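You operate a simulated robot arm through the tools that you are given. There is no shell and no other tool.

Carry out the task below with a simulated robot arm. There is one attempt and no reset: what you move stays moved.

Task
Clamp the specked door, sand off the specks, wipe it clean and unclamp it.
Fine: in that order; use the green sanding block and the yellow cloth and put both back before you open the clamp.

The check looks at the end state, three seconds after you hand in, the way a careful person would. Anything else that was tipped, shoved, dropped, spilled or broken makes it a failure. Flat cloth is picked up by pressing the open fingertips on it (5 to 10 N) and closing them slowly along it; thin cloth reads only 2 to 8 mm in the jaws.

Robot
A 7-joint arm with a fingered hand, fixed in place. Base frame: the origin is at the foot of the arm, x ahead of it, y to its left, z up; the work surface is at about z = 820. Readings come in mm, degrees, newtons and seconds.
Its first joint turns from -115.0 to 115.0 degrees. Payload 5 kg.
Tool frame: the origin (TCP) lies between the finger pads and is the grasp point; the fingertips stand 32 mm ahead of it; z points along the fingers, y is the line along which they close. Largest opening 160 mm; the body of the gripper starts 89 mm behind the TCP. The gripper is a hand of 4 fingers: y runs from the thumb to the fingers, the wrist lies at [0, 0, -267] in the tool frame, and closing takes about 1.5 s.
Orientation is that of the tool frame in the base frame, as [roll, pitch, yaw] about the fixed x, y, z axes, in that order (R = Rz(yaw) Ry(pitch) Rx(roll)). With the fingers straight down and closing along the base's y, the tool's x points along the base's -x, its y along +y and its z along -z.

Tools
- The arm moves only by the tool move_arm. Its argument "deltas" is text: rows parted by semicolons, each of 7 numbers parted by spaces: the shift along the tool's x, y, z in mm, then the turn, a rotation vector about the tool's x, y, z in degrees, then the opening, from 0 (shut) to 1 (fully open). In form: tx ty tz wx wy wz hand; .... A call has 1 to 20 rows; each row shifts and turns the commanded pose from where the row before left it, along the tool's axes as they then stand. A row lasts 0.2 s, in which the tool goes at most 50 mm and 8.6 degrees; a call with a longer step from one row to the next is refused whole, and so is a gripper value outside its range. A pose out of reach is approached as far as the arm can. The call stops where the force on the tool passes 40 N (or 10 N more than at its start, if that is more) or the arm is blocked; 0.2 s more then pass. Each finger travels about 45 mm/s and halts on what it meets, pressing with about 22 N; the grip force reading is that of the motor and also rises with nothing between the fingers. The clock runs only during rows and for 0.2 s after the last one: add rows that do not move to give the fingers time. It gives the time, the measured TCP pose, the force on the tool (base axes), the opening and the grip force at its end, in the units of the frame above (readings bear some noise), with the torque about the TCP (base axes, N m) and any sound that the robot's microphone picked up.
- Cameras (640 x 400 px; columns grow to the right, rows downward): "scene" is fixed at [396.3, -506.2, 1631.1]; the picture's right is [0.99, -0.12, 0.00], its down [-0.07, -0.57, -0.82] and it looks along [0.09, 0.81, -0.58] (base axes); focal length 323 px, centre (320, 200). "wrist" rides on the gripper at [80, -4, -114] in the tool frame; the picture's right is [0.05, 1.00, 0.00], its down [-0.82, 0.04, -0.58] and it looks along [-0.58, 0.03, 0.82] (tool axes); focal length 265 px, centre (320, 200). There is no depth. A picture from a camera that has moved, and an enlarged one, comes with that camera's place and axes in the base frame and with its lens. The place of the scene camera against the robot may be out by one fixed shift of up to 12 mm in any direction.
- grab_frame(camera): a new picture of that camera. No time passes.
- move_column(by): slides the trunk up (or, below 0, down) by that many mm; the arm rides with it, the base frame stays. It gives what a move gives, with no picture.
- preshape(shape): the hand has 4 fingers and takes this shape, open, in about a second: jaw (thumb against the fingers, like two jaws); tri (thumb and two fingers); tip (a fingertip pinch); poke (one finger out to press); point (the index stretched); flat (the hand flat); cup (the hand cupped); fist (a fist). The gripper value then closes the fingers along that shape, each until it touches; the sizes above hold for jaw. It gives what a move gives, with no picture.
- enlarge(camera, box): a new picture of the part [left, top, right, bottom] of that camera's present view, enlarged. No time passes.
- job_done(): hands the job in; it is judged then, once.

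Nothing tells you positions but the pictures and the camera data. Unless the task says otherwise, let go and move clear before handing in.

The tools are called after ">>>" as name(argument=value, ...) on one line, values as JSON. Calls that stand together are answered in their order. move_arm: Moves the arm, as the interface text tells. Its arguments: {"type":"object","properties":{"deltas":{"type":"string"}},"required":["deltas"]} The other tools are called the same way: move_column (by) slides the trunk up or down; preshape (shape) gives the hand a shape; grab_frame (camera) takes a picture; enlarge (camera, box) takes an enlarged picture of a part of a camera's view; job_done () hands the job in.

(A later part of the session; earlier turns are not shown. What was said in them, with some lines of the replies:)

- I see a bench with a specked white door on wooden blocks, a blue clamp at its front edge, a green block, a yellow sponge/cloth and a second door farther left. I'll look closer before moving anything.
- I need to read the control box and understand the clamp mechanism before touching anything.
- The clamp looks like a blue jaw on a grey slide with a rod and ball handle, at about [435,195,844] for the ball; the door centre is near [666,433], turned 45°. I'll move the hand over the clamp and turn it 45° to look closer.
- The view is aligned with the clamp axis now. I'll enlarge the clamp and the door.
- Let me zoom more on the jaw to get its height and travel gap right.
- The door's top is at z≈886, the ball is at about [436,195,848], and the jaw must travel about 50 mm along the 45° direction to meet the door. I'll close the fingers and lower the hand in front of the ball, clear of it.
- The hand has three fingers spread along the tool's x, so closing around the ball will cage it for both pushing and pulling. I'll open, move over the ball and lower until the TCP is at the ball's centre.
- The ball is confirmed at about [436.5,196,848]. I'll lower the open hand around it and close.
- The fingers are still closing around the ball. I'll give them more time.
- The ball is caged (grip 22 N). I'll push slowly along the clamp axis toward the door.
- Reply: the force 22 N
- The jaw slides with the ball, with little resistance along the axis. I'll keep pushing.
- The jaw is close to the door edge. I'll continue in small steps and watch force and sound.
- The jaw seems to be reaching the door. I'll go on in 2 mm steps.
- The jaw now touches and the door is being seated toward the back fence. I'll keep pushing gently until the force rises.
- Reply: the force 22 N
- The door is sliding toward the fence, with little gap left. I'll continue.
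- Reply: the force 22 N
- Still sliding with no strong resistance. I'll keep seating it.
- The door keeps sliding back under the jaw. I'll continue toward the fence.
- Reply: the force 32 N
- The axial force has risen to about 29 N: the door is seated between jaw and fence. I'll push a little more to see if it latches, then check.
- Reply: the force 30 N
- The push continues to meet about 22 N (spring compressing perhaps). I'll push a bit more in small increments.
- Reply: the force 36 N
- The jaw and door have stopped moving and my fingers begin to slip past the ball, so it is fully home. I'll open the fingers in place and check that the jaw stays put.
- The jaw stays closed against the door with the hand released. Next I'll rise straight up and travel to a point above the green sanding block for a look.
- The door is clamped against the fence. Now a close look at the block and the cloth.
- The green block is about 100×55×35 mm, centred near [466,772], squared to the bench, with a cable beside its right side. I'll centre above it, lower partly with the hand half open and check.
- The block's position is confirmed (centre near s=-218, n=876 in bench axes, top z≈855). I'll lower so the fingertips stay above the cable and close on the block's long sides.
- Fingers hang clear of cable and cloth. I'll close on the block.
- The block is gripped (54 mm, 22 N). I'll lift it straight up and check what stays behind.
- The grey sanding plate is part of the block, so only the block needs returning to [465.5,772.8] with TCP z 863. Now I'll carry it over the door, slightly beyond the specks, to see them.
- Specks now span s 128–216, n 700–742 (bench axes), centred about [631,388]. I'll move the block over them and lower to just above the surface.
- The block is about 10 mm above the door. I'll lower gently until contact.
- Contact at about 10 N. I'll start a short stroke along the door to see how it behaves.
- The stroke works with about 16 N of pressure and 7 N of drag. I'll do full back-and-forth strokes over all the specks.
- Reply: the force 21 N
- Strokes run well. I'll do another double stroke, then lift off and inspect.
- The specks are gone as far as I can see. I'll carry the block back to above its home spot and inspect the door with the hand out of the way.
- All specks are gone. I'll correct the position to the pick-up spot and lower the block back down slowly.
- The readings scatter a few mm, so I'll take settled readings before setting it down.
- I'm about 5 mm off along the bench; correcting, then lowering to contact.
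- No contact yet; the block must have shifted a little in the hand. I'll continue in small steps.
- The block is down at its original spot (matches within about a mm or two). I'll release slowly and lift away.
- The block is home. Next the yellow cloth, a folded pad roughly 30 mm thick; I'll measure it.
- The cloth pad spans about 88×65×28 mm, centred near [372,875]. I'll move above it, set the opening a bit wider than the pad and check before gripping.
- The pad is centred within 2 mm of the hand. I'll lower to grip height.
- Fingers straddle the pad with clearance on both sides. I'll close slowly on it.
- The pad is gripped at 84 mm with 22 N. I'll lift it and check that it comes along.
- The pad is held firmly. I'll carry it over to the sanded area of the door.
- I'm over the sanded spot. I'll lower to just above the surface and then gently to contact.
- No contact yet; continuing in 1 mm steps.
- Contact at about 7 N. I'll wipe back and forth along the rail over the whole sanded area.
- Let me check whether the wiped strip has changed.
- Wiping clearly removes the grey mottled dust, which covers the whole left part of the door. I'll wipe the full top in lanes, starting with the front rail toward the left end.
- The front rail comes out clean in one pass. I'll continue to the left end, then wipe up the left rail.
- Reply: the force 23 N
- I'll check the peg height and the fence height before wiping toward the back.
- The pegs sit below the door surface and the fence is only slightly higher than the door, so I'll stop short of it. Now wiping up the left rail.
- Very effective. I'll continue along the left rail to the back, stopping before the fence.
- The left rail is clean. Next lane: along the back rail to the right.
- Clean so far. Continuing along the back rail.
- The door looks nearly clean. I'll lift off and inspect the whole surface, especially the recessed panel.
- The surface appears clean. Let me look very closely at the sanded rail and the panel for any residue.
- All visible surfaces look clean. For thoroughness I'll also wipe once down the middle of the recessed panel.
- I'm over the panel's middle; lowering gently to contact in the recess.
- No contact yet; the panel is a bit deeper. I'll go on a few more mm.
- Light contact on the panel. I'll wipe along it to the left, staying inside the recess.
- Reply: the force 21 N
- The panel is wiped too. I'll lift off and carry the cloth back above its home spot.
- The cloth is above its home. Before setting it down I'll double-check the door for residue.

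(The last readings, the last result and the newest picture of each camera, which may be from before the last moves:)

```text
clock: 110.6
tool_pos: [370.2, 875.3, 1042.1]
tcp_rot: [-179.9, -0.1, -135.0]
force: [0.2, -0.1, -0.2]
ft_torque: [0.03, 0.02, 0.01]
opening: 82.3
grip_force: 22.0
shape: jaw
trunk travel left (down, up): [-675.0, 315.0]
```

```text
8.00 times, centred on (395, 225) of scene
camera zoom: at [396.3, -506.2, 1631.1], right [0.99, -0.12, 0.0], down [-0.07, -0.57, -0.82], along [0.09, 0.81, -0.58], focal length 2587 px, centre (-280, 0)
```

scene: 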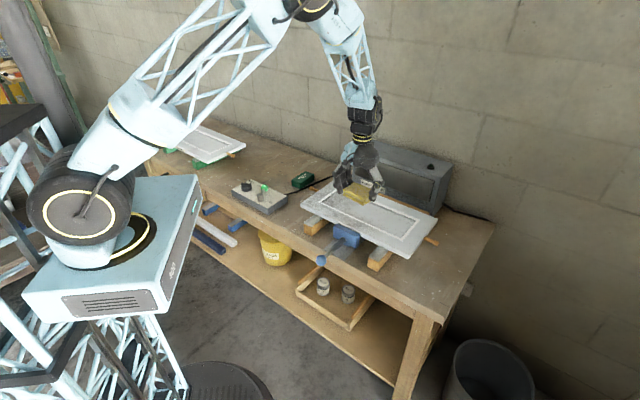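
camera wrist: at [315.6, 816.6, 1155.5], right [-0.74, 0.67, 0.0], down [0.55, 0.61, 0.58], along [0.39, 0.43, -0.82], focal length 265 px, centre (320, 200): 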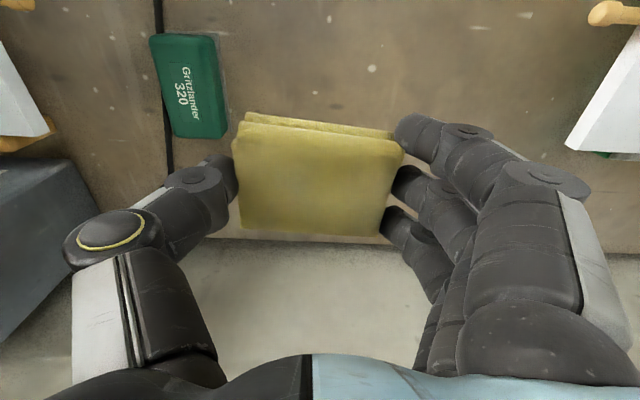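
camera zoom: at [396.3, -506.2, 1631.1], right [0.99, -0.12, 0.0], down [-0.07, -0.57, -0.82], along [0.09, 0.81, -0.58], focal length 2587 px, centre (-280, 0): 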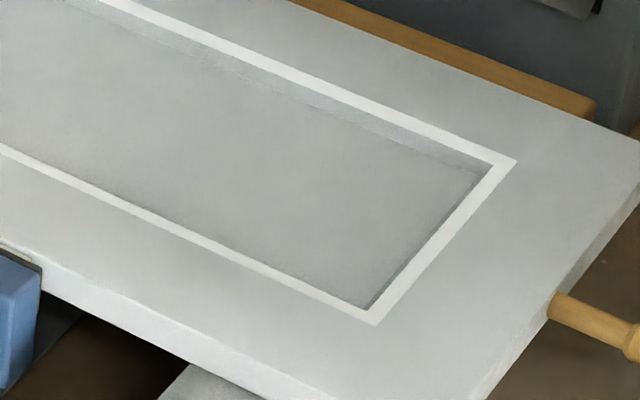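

The door is clean. Now lowering the cloth back onto its original place.

>>> move_arm(deltas="0 0 40 0 0 0 0.35; 0 0 40 0 0 0 0.35; 0 0 40 0 0 0 0.35; 0 0 30 0 0 0 0.35; 0 0 15 0 0 0 0.35; 0 0 8 0 0 0 0.35; 0 0 0 0 0 0 0.35; 0 0 0 0 0 0 0.35")

>>> grab_frame(camera="wrist")

>>> enlarge(camera="scene", box=[250, 130, 330, 195])

```text
clock: 112.4
tool_pos: [370.4, 877.0, 866.5]
tcp_rot: [-180.0, 0.0, -135.0]
force: [-0.1, -0.4, 0.6]
ft_torque: [-0.02, 0.01, 0.0]
opening: 82.4
grip_force: 22.1
shape: jaw
trunk travel left (down, up): [-675.0, 315.0]
```

```text
taken
camera wrist: at [315.9, 816.3, 979.8], right [-0.74, 0.67, 0.0], down [0.55, 0.61, 0.58], along [0.39, 0.43, -0.82], focal length 265 px, centre (320, 200)
```

wrist: 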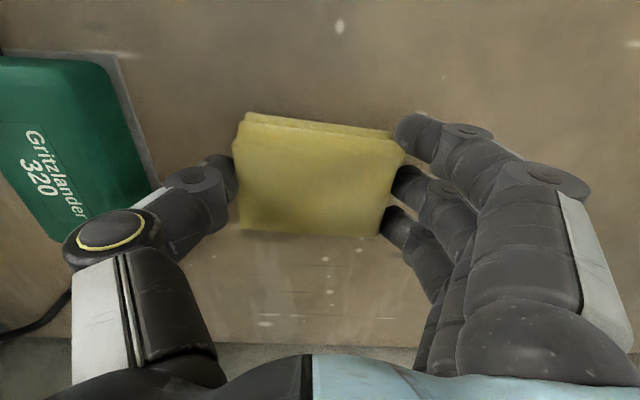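

```text
6.15 times, centred on (290, 162) of scene
camera zoom: at [396.3, -506.2, 1631.1], right [0.99, -0.12, 0.0], down [-0.07, -0.57, -0.82], along [0.09, 0.81, -0.58], focal length 1990 px, centre (505, 431)
```

zoom: 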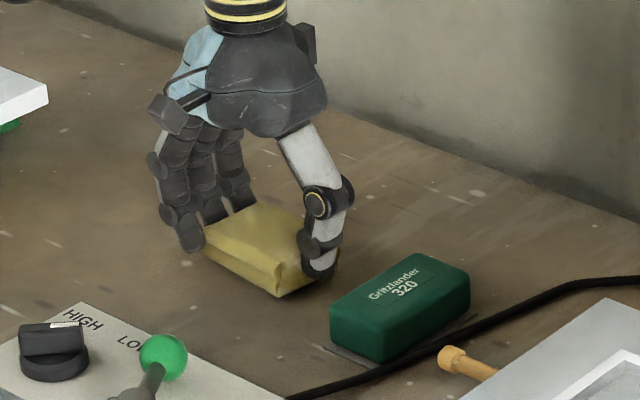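

Position matches the pick-up picture. Lowering the last few mm to contact.

>>> move_arm(deltas="0 0 1.5 0 0 0 0.35; 0 0 1.5 0 0 0 0.35; 0 0 0.8 0 0 0 0.35; 0 0 0 0 0 0 0.35")

>>> move_arm(deltas="0 0 0.8 0 0 0 0.35; 0 0 0.7 0 0 0 0.35; 0 0 0 0 0 0 0.35")

```text
clock: 113.4
tool_pos: [370.9, 877.0, 862.6]
tcp_rot: [-179.8, 0.0, -135.0]
force: [0.5, -0.6, -0.8]
ft_torque: [0.04, 0.03, -0.02]
opening: 82.2
grip_force: 21.9
shape: jaw
trunk travel left (down, up): [-675.0, 315.0]
```

```text
clock: 114.2
tool_pos: [371.1, 877.1, 861.5]
tcp_rot: [-180.0, 0.0, -135.1]
force: [0.9, -0.3, -0.7]
ft_torque: [-0.04, -0.01, 0.01]
opening: 82.3
grip_force: 21.4
shape: jaw
trunk travel left (down, up): [-675.0, 315.0]
```

>>> move_arm(deltas="0 0 0.7 0 0 0 0.35; 0 0 0.7 0 0 0 0.35; 0 0 0 0 0 0 0.35")

>>> move_arm(deltas="0 0 0.5 0 0 0 0.35; 0 0 0 0 0 0 0.35")

```text
clock: 115.0
tool_pos: [371.1, 876.0, 861.3]
tcp_rot: [180.0, 0.0, -134.9]
force: [0.7, -0.4, -0.5]
ft_torque: [0.0, 0.0, -0.03]
opening: 82.0
grip_force: 21.3
shape: jaw
trunk travel left (down, up): [-675.0, 315.0]
```

```text
clock: 115.6
tool_pos: [370.4, 877.7, 860.2]
tcp_rot: [-180.0, -0.1, -135.1]
force: [-0.1, -0.5, -0.9]
ft_torque: [0.01, 0.0, -0.01]
opening: 82.2
grip_force: 21.8
shape: jaw
trunk travel left (down, up): [-675.0, 315.0]
```

Still no touch; a few more small steps down.

>>> move_arm(deltas="0 0 0.7 0 0 0 0.35; 0 0 0.5 0 0 0 0.35; 0 0 0 0 0 0 0.35")

>>> move_arm(deltas="0 0 0.6 0 0 0 0.35; 0 0 0 0 0 0 0.35")

>>> enlarge(camera="scene", box=[260, 145, 320, 195])

```text
clock: 116.4
tool_pos: [371.1, 878.1, 859.3]
tcp_rot: [-180.0, 0.1, -135.0]
force: [1.1, 1.3, 5.8]
ft_torque: [0.13, 0.03, 0.0]
opening: 82.2
grip_force: 21.3
shape: jaw
trunk travel left (down, up): [-675.0, 315.0]
```

```text
clock: 117.0
tool_pos: [371.0, 876.3, 859.6]
tcp_rot: [180.0, 0.1, -135.0]
force: [2.5, 2.3, 10.5]
ft_torque: [0.1, -0.02, -0.03]
opening: 82.3
grip_force: 22.3
shape: jaw
trunk travel left (down, up): [-675.0, 315.0]
```

```text
8.00 times, centred on (290, 170) of scene
camera zoom: at [396.3, -506.2, 1631.1], right [0.99, -0.12, 0.0], down [-0.07, -0.57, -0.82], along [0.09, 0.81, -0.58], focal length 2587 px, centre (560, 440)
```

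zoom: 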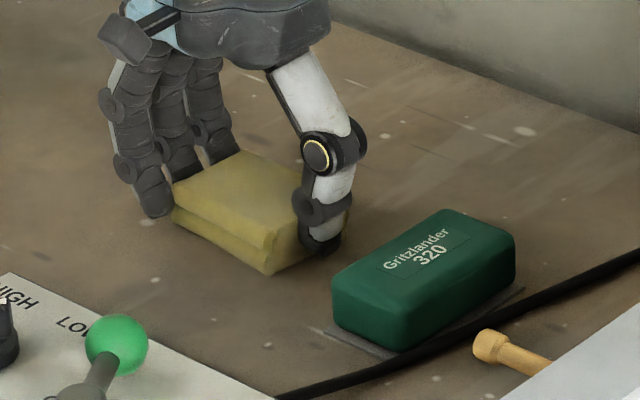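

The cloth is on the table at its place. I'll release slowly and lift away.

>>> move_arm(deltas="0 0 -0.5 0 0 0 0.5; 0 0 0 0 0 0 0.55; 0 0 0 0 0 0 0.6; 0 0 0 0 0 0 0.65; 0 0 0 0 0 0 0.7; 0 0 0 0 0 0 0.72; 0 0 0 0 0 0 0.72; 0 0 -10 0 0 0 0.72; 0 0 -20 0 0 0 0.72; 0 0 -30 0 0 0 0.72; 0 0 -40 0 0 0 0.72; 0 0 -40 0 0 0 0.8; 0 0 -40 0 0 0 1; 0 0 0 0 0 0 1; 0 0 0 0 0 0 1")

>>> grab_frame(camera="wrist")

>>> enlarge(camera="scene", box=[260, 155, 320, 195])

```text
clock: 120.2
tool_pos: [367.7, 876.6, 1040.8]
tcp_rot: [-180.0, 0.0, -134.9]
force: [-0.7, 0.1, 0.4]
ft_torque: [-0.02, 0.0, 0.01]
opening: 159.8
grip_force: 0.2
shape: jaw
trunk travel left (down, up): [-675.0, 315.0]
```

```text
taken
camera wrist: at [315.0, 816.5, 1154.8], right [-0.74, 0.67, 0.0], down [0.55, 0.61, 0.58], along [0.39, 0.43, -0.82], focal length 265 px, centre (320, 200)
```

wrist: 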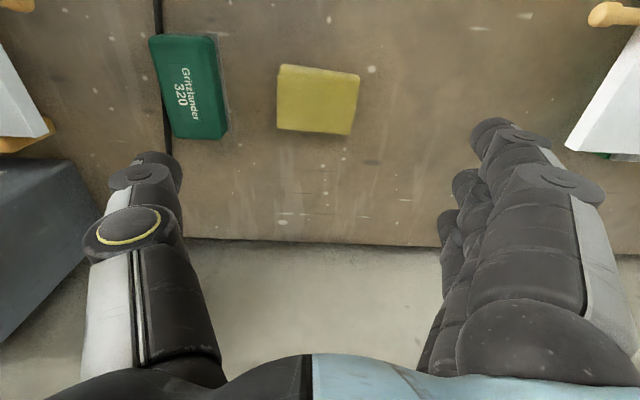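

```text
10.00 times, centred on (290, 175) of scene
camera zoom: at [396.3, -506.2, 1631.1], right [0.99, -0.12, 0.0], down [-0.07, -0.57, -0.82], along [0.09, 0.81, -0.58], focal length 3234 px, centre (620, 450)
```

zoom: 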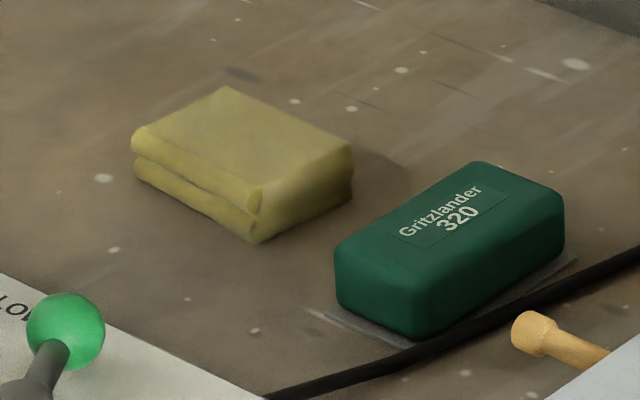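

Both tools are back within about 2 mm of where they were. Now back to the clamp: I'll travel above the ball handle (about [490,249]).

>>> move_arm(deltas="22.5 -32.9 0 0 0 0 1; 22.5 -32.9 0 0 0 0 1; 22.5 -32.9 0 0 0 0 1; 22.5 -32.9 0 0 0 0 1; 22.5 -32.9 0 0 0 0 1; 22.5 -32.9 0 0 0 0 1; 22.5 -32.9 0 0 0 0 1; 22.5 -32.9 0 0 0 0 1; 22.5 -32.9 0 0 0 0 1; 22.5 -32.9 0 0 0 0 1; 22.5 -32.9 0 0 0 0 1; 22.5 -32.9 0 0 0 0 1; 22.5 -32.9 0 0 0 0 1; 22.5 -32.9 0 0 0 0 1; 22.5 -32.9 0 0 0 0 1; 22.5 -32.9 0 0 0 0 1; 0 0 0 0 0 0 1; 0 0 0 0 0 0 1")

>>> grab_frame(camera="wrist")

>>> grab_frame(camera="scene")

```text
clock: 124.0
tool_pos: [490.3, 249.1, 1039.9]
tcp_rot: [180.0, 0.0, -135.1]
force: [0.3, 0.5, 0.2]
ft_torque: [-0.01, 0.0, -0.01]
opening: 159.9
grip_force: 0.1
shape: jaw
trunk travel left (down, up): [-675.0, 315.0]
```

```text
taken
camera wrist: at [436.6, 188.0, 1153.2], right [-0.74, 0.67, 0.0], down [0.55, 0.61, 0.58], along [0.39, 0.43, -0.82], focal length 265 px, centre (320, 200)
```

wrist: 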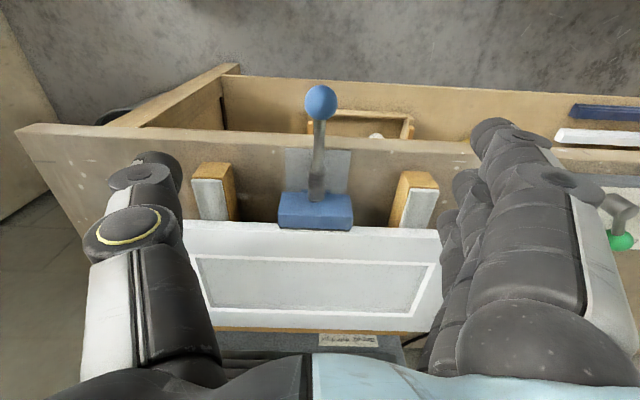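

```text
taken
```

scene: 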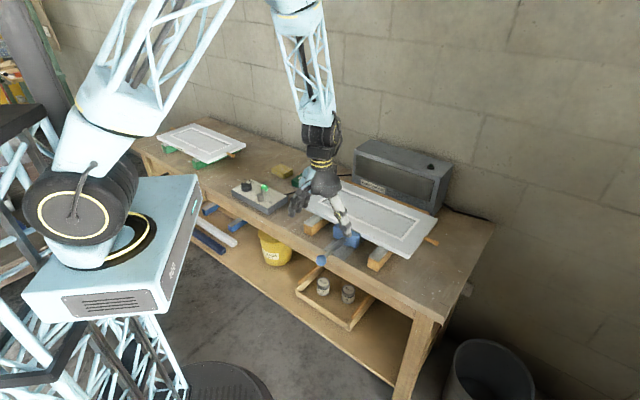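

The ball is right under the hand (s≈170, n≈522). I'll descend around it and close.

>>> move_arm(deltas="0.5 0 40 0 0 0 1; 0 0 40 0 0 0 1; 0 0 40 0 0 0 1; 0 0 35 0 0 0 1; 0 0 20 0 0 0 1; 0 0 13.5 0 0 0 1; 0 0 0 0 0 0 1; 0 0 0 0 0 0 0.7; 0 0 0 0 0 0 0.5; 0 0 0 0 0 0 0.4; 0 0 0 0 0 0 0.3; 0 0 0 0 0 0 0.2; 0 0 0 0 0 0 0.1; 0 0 0 0 0 0 0; 0 0 0 0 0 0 0; 0 0 0 0 0 0 0; 0 0 0 0 0 0 0; 0 0 0 0 0 0 0; 0 0 0 0 0 0 0; 0 0 0 0 0 0 0")

>>> grab_frame(camera="wrist")

>>> enlarge(camera="scene", box=[280, 200, 400, 290])

```text
clock: 128.2
tool_pos: [488.1, 247.9, 851.8]
tcp_rot: [-180.0, 0.0, -135.0]
force: [3.9, -5.1, -9.2]
ft_torque: [-0.06, 0.03, 0.18]
opening: 8.2
grip_force: 21.9
shape: jaw
trunk travel left (down, up): [-675.0, 315.0]
```

```text
taken
camera wrist: at [435.7, 187.7, 964.7], right [-0.74, 0.67, 0.0], down [0.55, 0.61, 0.58], along [0.39, 0.43, -0.82], focal length 265 px, centre (320, 200)
```

wrist: 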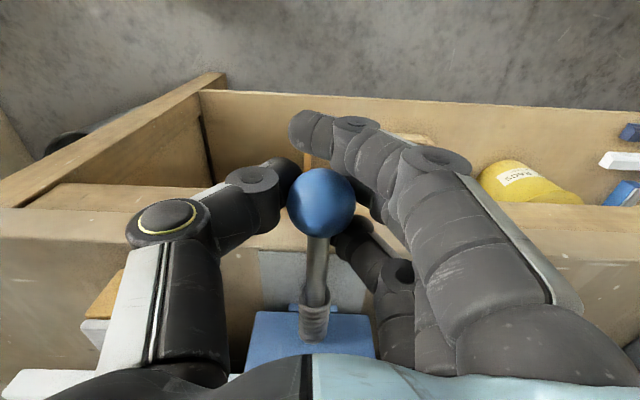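

```text
4.44 times, centred on (340, 245) of scene
camera zoom: at [396.3, -506.2, 1631.1], right [0.99, -0.12, 0.0], down [-0.07, -0.57, -0.82], along [0.09, 0.81, -0.58], focal length 1437 px, centre (231, 0)
```

zoom: 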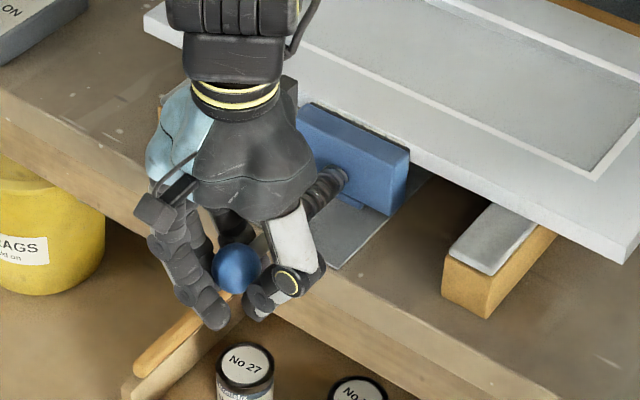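

The ball is caged again. I'll pull straight back along the clamp axis, slowly at first.

>>> move_arm(deltas="3 0 0 0 0 0 0; 3 0 0 0 0 0 0; 3 0 0 0 0 0 0; 3 0 0 0 0 0 0; 0 0 0 0 0 0 0")

>>> enlarge(camera="scene", box=[280, 200, 400, 290])

>>> enlarge(camera="wrist", box=[200, 140, 420, 370])

```text
clock: 129.4
tool_pos: [480.1, 241.4, 851.4]
tcp_rot: [179.9, -0.1, -135.1]
force: [13.5, -2.5, -15.0]
ft_torque: [-0.13, -0.03, 0.19]
opening: 8.1
grip_force: 22.1
shape: jaw
trunk travel left (down, up): [-675.0, 315.0]
```

```text
4.44 times, centred on (340, 245) of scene
camera zoom: at [396.3, -506.2, 1631.1], right [0.99, -0.12, 0.0], down [-0.07, -0.57, -0.82], along [0.09, 0.81, -0.58], focal length 1437 px, centre (231, 0)
```

zoom: 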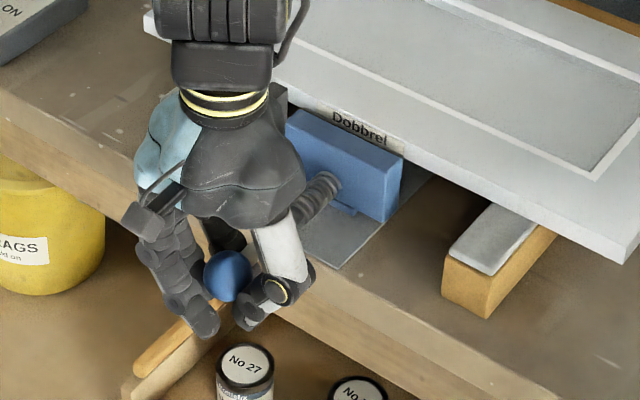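

```text
1.74 times, centred on (310, 255) of wrist
camera zoom: at [427.2, 180.6, 964.7], right [-0.74, 0.67, 0.0], down [0.55, 0.61, 0.58], along [0.39, 0.43, -0.82], focal length 462 px, centre (337, 104)
```

zoom: 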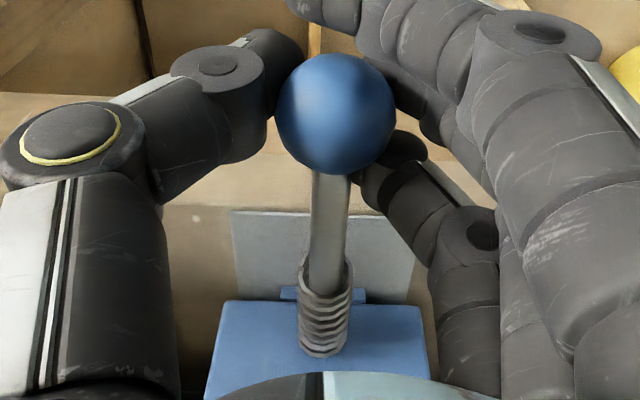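

The jaw has come off the door, which stays put. I'll keep pulling back toward the original open position.

>>> move_arm(deltas="4 0 0 0 0 0 0; 4 0 0 0 0 0 0; 4 0 0 0 0 0 0; 4 0 0 0 0 0 0; 4 0 0 0 0 0 0; 4 0 0 0 0 0 0; 4 0 0 0 0 0 0; 4 0 0 0 0 0 0; 0 0 0 0 0 0 0")

>>> enlarge(camera="scene", box=[280, 200, 400, 290])

```text
clock: 131.4
tool_pos: [457.5, 218.3, 851.1]
tcp_rot: [-180.0, 0.0, -134.9]
force: [10.8, -8.4, -8.1]
ft_torque: [-0.15, -0.05, 0.1]
opening: 8.1
grip_force: 22.0
shape: jaw
trunk travel left (down, up): [-675.0, 315.0]
```

```text
4.44 times, centred on (340, 245) of scene
camera zoom: at [396.3, -506.2, 1631.1], right [0.99, -0.12, 0.0], down [-0.07, -0.57, -0.82], along [0.09, 0.81, -0.58], focal length 1437 px, centre (231, 0)
```

zoom: 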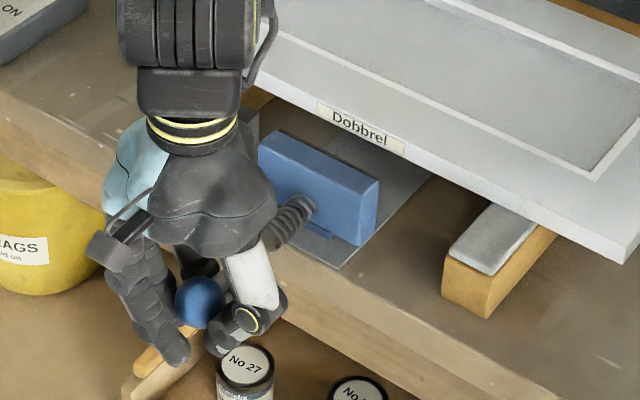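

>>> move_arm(deltas="4 0 0 0 0 0 0; 4 0 0 0 0 0 0; 4 0 0 0 0 0 0; 4 0 0 0 0 0 0; 4 0 0 0 0 0 0; 4 0 0 0 0 0 0; 0 0 0 0 0 0 0")

>>> enlarge(camera="scene", box=[280, 200, 400, 290])

```text
clock: 133.0
tool_pos: [440.7, 202.4, 851.0]
tcp_rot: [-179.9, 0.1, -135.0]
force: [12.5, -9.1, -4.2]
ft_torque: [-0.21, -0.12, 0.13]
opening: 8.0
grip_force: 22.6
shape: jaw
trunk travel left (down, up): [-675.0, 315.0]
```

```text
4.44 times, centred on (340, 245) of scene
camera zoom: at [396.3, -506.2, 1631.1], right [0.99, -0.12, 0.0], down [-0.07, -0.57, -0.82], along [0.09, 0.81, -0.58], focal length 1437 px, centre (231, 0)
```

zoom: 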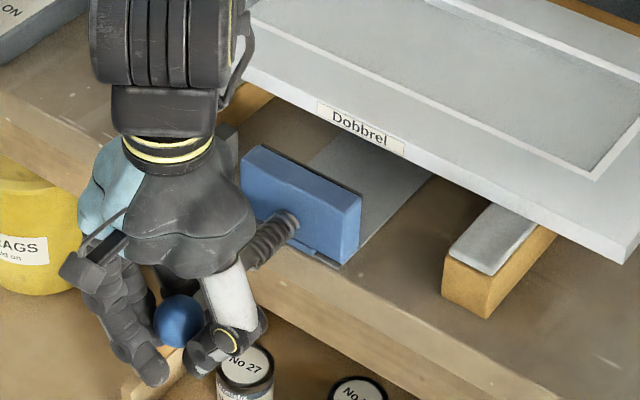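

>>> move_arm(deltas="3 0 0 0 0 0 0; 3 0 0 0 0 0 0; 1.5 0 0 0 0 0 0; 0 0 0 0 0 0 0")

>>> enlarge(camera="scene", box=[280, 200, 400, 290])

>>> grab_frame(camera="wrist")

```text
clock: 134.0
tool_pos: [434.1, 196.3, 851.3]
tcp_rot: [-180.0, -0.1, -134.9]
force: [14.0, -9.0, -11.0]
ft_torque: [-0.18, 0.0, 0.11]
opening: 8.2
grip_force: 21.5
shape: jaw
trunk travel left (down, up): [-675.0, 315.0]
```

```text
4.44 times, centred on (340, 245) of scene
camera zoom: at [396.3, -506.2, 1631.1], right [0.99, -0.12, 0.0], down [-0.07, -0.57, -0.82], along [0.09, 0.81, -0.58], focal length 1437 px, centre (231, 0)
```

zoom: 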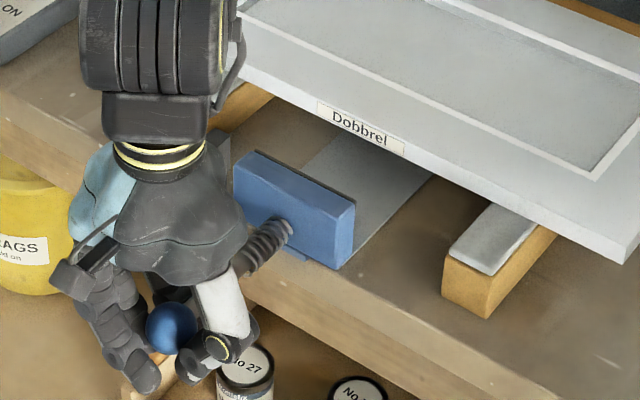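

```text
taken
camera wrist: at [381.0, 135.3, 964.2], right [-0.74, 0.67, 0.0], down [0.55, 0.61, 0.58], along [0.39, 0.43, -0.82], focal length 265 px, centre (320, 200)
```

wrist: 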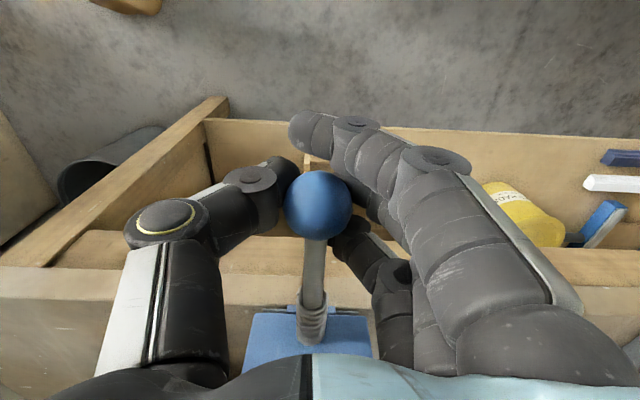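

The jaw is back at its original open position. I'll release the ball and rise clear.

>>> move_arm(deltas="0 0 0 0 0 0 0.1; 0 0 0 0 0 0 0.3; 0 0 0 0 0 0 0.5; 0 0 0 0 0 0 0.7; 0 0 0 0 0 0 1; 0 0 0 0 0 0 1; 0 0 0 0 0 0 1; 0 0 0 0 0 0 1; 0 0 0 0 0 0 1; 0 0 0 0 0 0 1; 0 0 -20 0 0 0 1; 0 0 -40 0 0 0 1; 0 0 -40 0 0 0 1; 0 0 -40 0 0 0 1; 0 0 -40 0 0 0 1; 0 0 0 0 0 0 1")

>>> grab_frame(camera="wrist")

>>> grab_frame(camera="scene")

>>> enlarge(camera="scene", box=[280, 160, 440, 290])

```text
clock: 137.4
tool_pos: [437.0, 198.2, 1033.1]
tcp_rot: [-180.0, 0.0, -135.1]
force: [0.7, 0.0, -0.3]
ft_torque: [-0.02, 0.01, 0.0]
opening: 159.9
grip_force: 0.1
shape: jaw
trunk travel left (down, up): [-675.0, 315.0]
```

```text
taken
camera wrist: at [383.2, 138.1, 1146.0], right [-0.74, 0.67, 0.0], down [0.55, 0.61, 0.58], along [0.39, 0.43, -0.82], focal length 265 px, centre (320, 200)
```

wrist: 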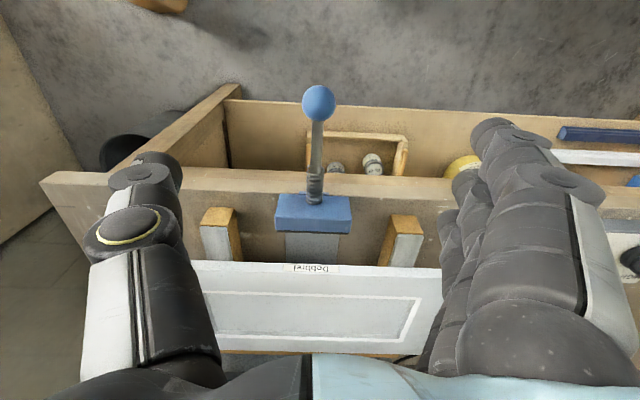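

```text
taken
```

scene: 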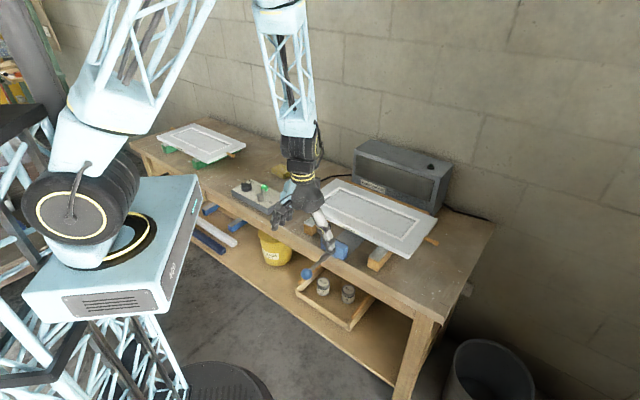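

```text
3.08 times, centred on (360, 225) of scene
camera zoom: at [396.3, -506.2, 1631.1], right [0.99, -0.12, 0.0], down [-0.07, -0.57, -0.82], along [0.09, 0.81, -0.58], focal length 995 px, centre (197, 123)
```

zoom: 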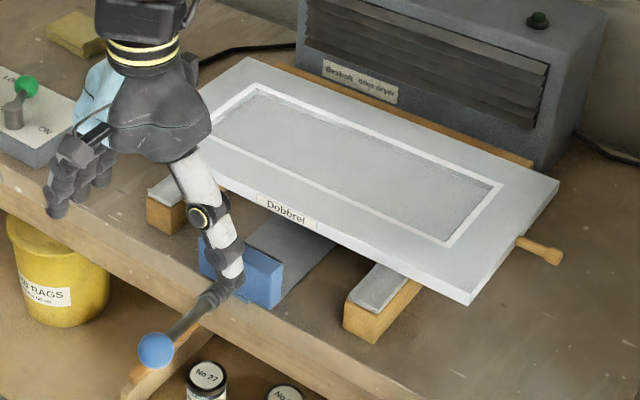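

The clamp is open. I'll rise and move to a clear spot, then take a last look at everything.

>>> move_arm(deltas="0 0 -40 0 0 0 1; 0 0 -40 0 0 0 1; 0 0 -40 0 0 0 1; 0 0 -33 0 0 0 1; -30 30 0 0 0 0 1; -30 30 0 0 0 0 1; -30 30 0 0 0 0 1; -30 30 0 0 0 0 1; -30 30 0 0 0 0 1; -30 30 0 0 0 0 1; 0 0 0 0 0 0 1; 0 0 0 0 0 0 1")

>>> grab_frame(camera="wrist")

>>> grab_frame(camera="scene")

>>> enlarge(camera="scene", box=[290, 160, 450, 290])

>>> enlarge(camera="scene", box=[130, 110, 350, 240])

```text
clock: 140.0
tool_pos: [434.7, 451.6, 1185.7]
tcp_rot: [-179.9, -0.1, -135.0]
force: [-0.1, 0.6, -0.6]
ft_torque: [-0.01, 0.01, 0.01]
opening: 159.9
grip_force: 0.0
shape: jaw
trunk travel left (down, up): [-675.0, 315.0]
```

```text
taken
camera wrist: at [381.1, 391.9, 1297.4], right [-0.74, 0.67, 0.0], down [0.55, 0.61, 0.58], along [0.39, 0.43, -0.82], focal length 265 px, centre (320, 200)
```

wrist: 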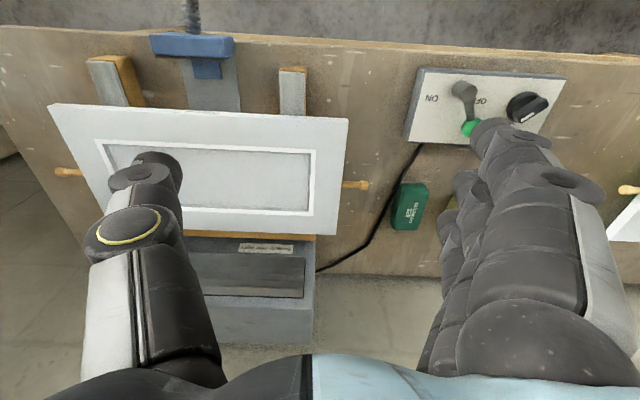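

```text
taken
```

scene: 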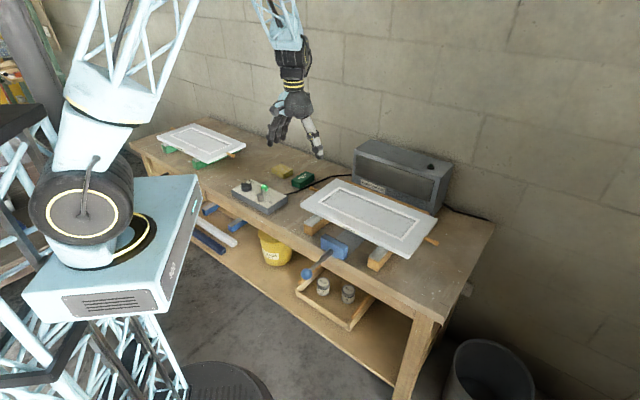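

```text
3.08 times, centred on (370, 225) of scene
camera zoom: at [396.3, -506.2, 1631.1], right [0.99, -0.12, 0.0], down [-0.07, -0.57, -0.82], along [0.09, 0.81, -0.58], focal length 995 px, centre (166, 123)
```

zoom: 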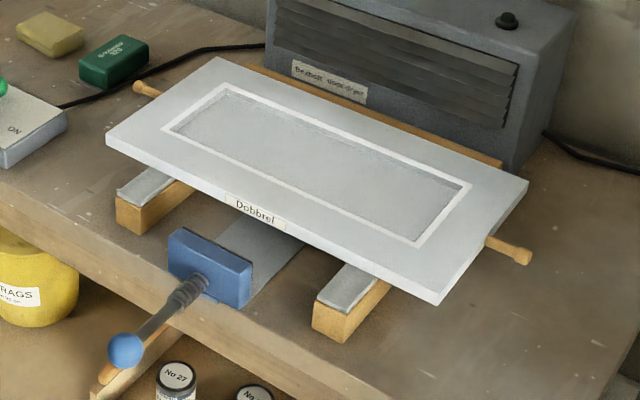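

```text
2.91 times, centred on (240, 175) of scene
camera zoom: at [396.3, -506.2, 1631.1], right [0.99, -0.12, 0.0], down [-0.07, -0.57, -0.82], along [0.09, 0.81, -0.58], focal length 941 px, centre (553, 273)
```

zoom: 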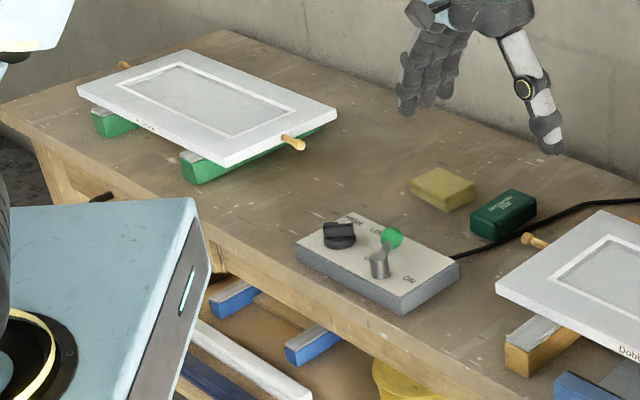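

The door is clean with no specks left. The block and cloth are back in their places, the clamp is open at its original position, nothing else has moved, and the hand is clear. I'm handing in.

>>> job_done()

```text
The job is handed in.
```

The job is done and handed in. The specked door was clamped, sanded, wiped and unclamped in that order, with the green block and yellow cloth put back before I opened the clamp.

- **Clamping:** pushing the jaw home slid the door back about 23 mm until it rested against the rear fence. It stayed there after I opened the clamp.
- **Sanding:** I could see no specks left in close-up pictures afterwards.
- **Wiping:** the door also had grey dust over its left half, so I wiped the front, left and back rails and the middle of the panel. The right-hand rail was already clean, so I left it. No dust showed in the last pictures.
- **Tools:** the block and the cloth are each within about 2 mm of where they started.
- **Finish:** the clamp is open at its original position and the hand is clear. In the final pictures the control box, cable and second door looked undisturbed.
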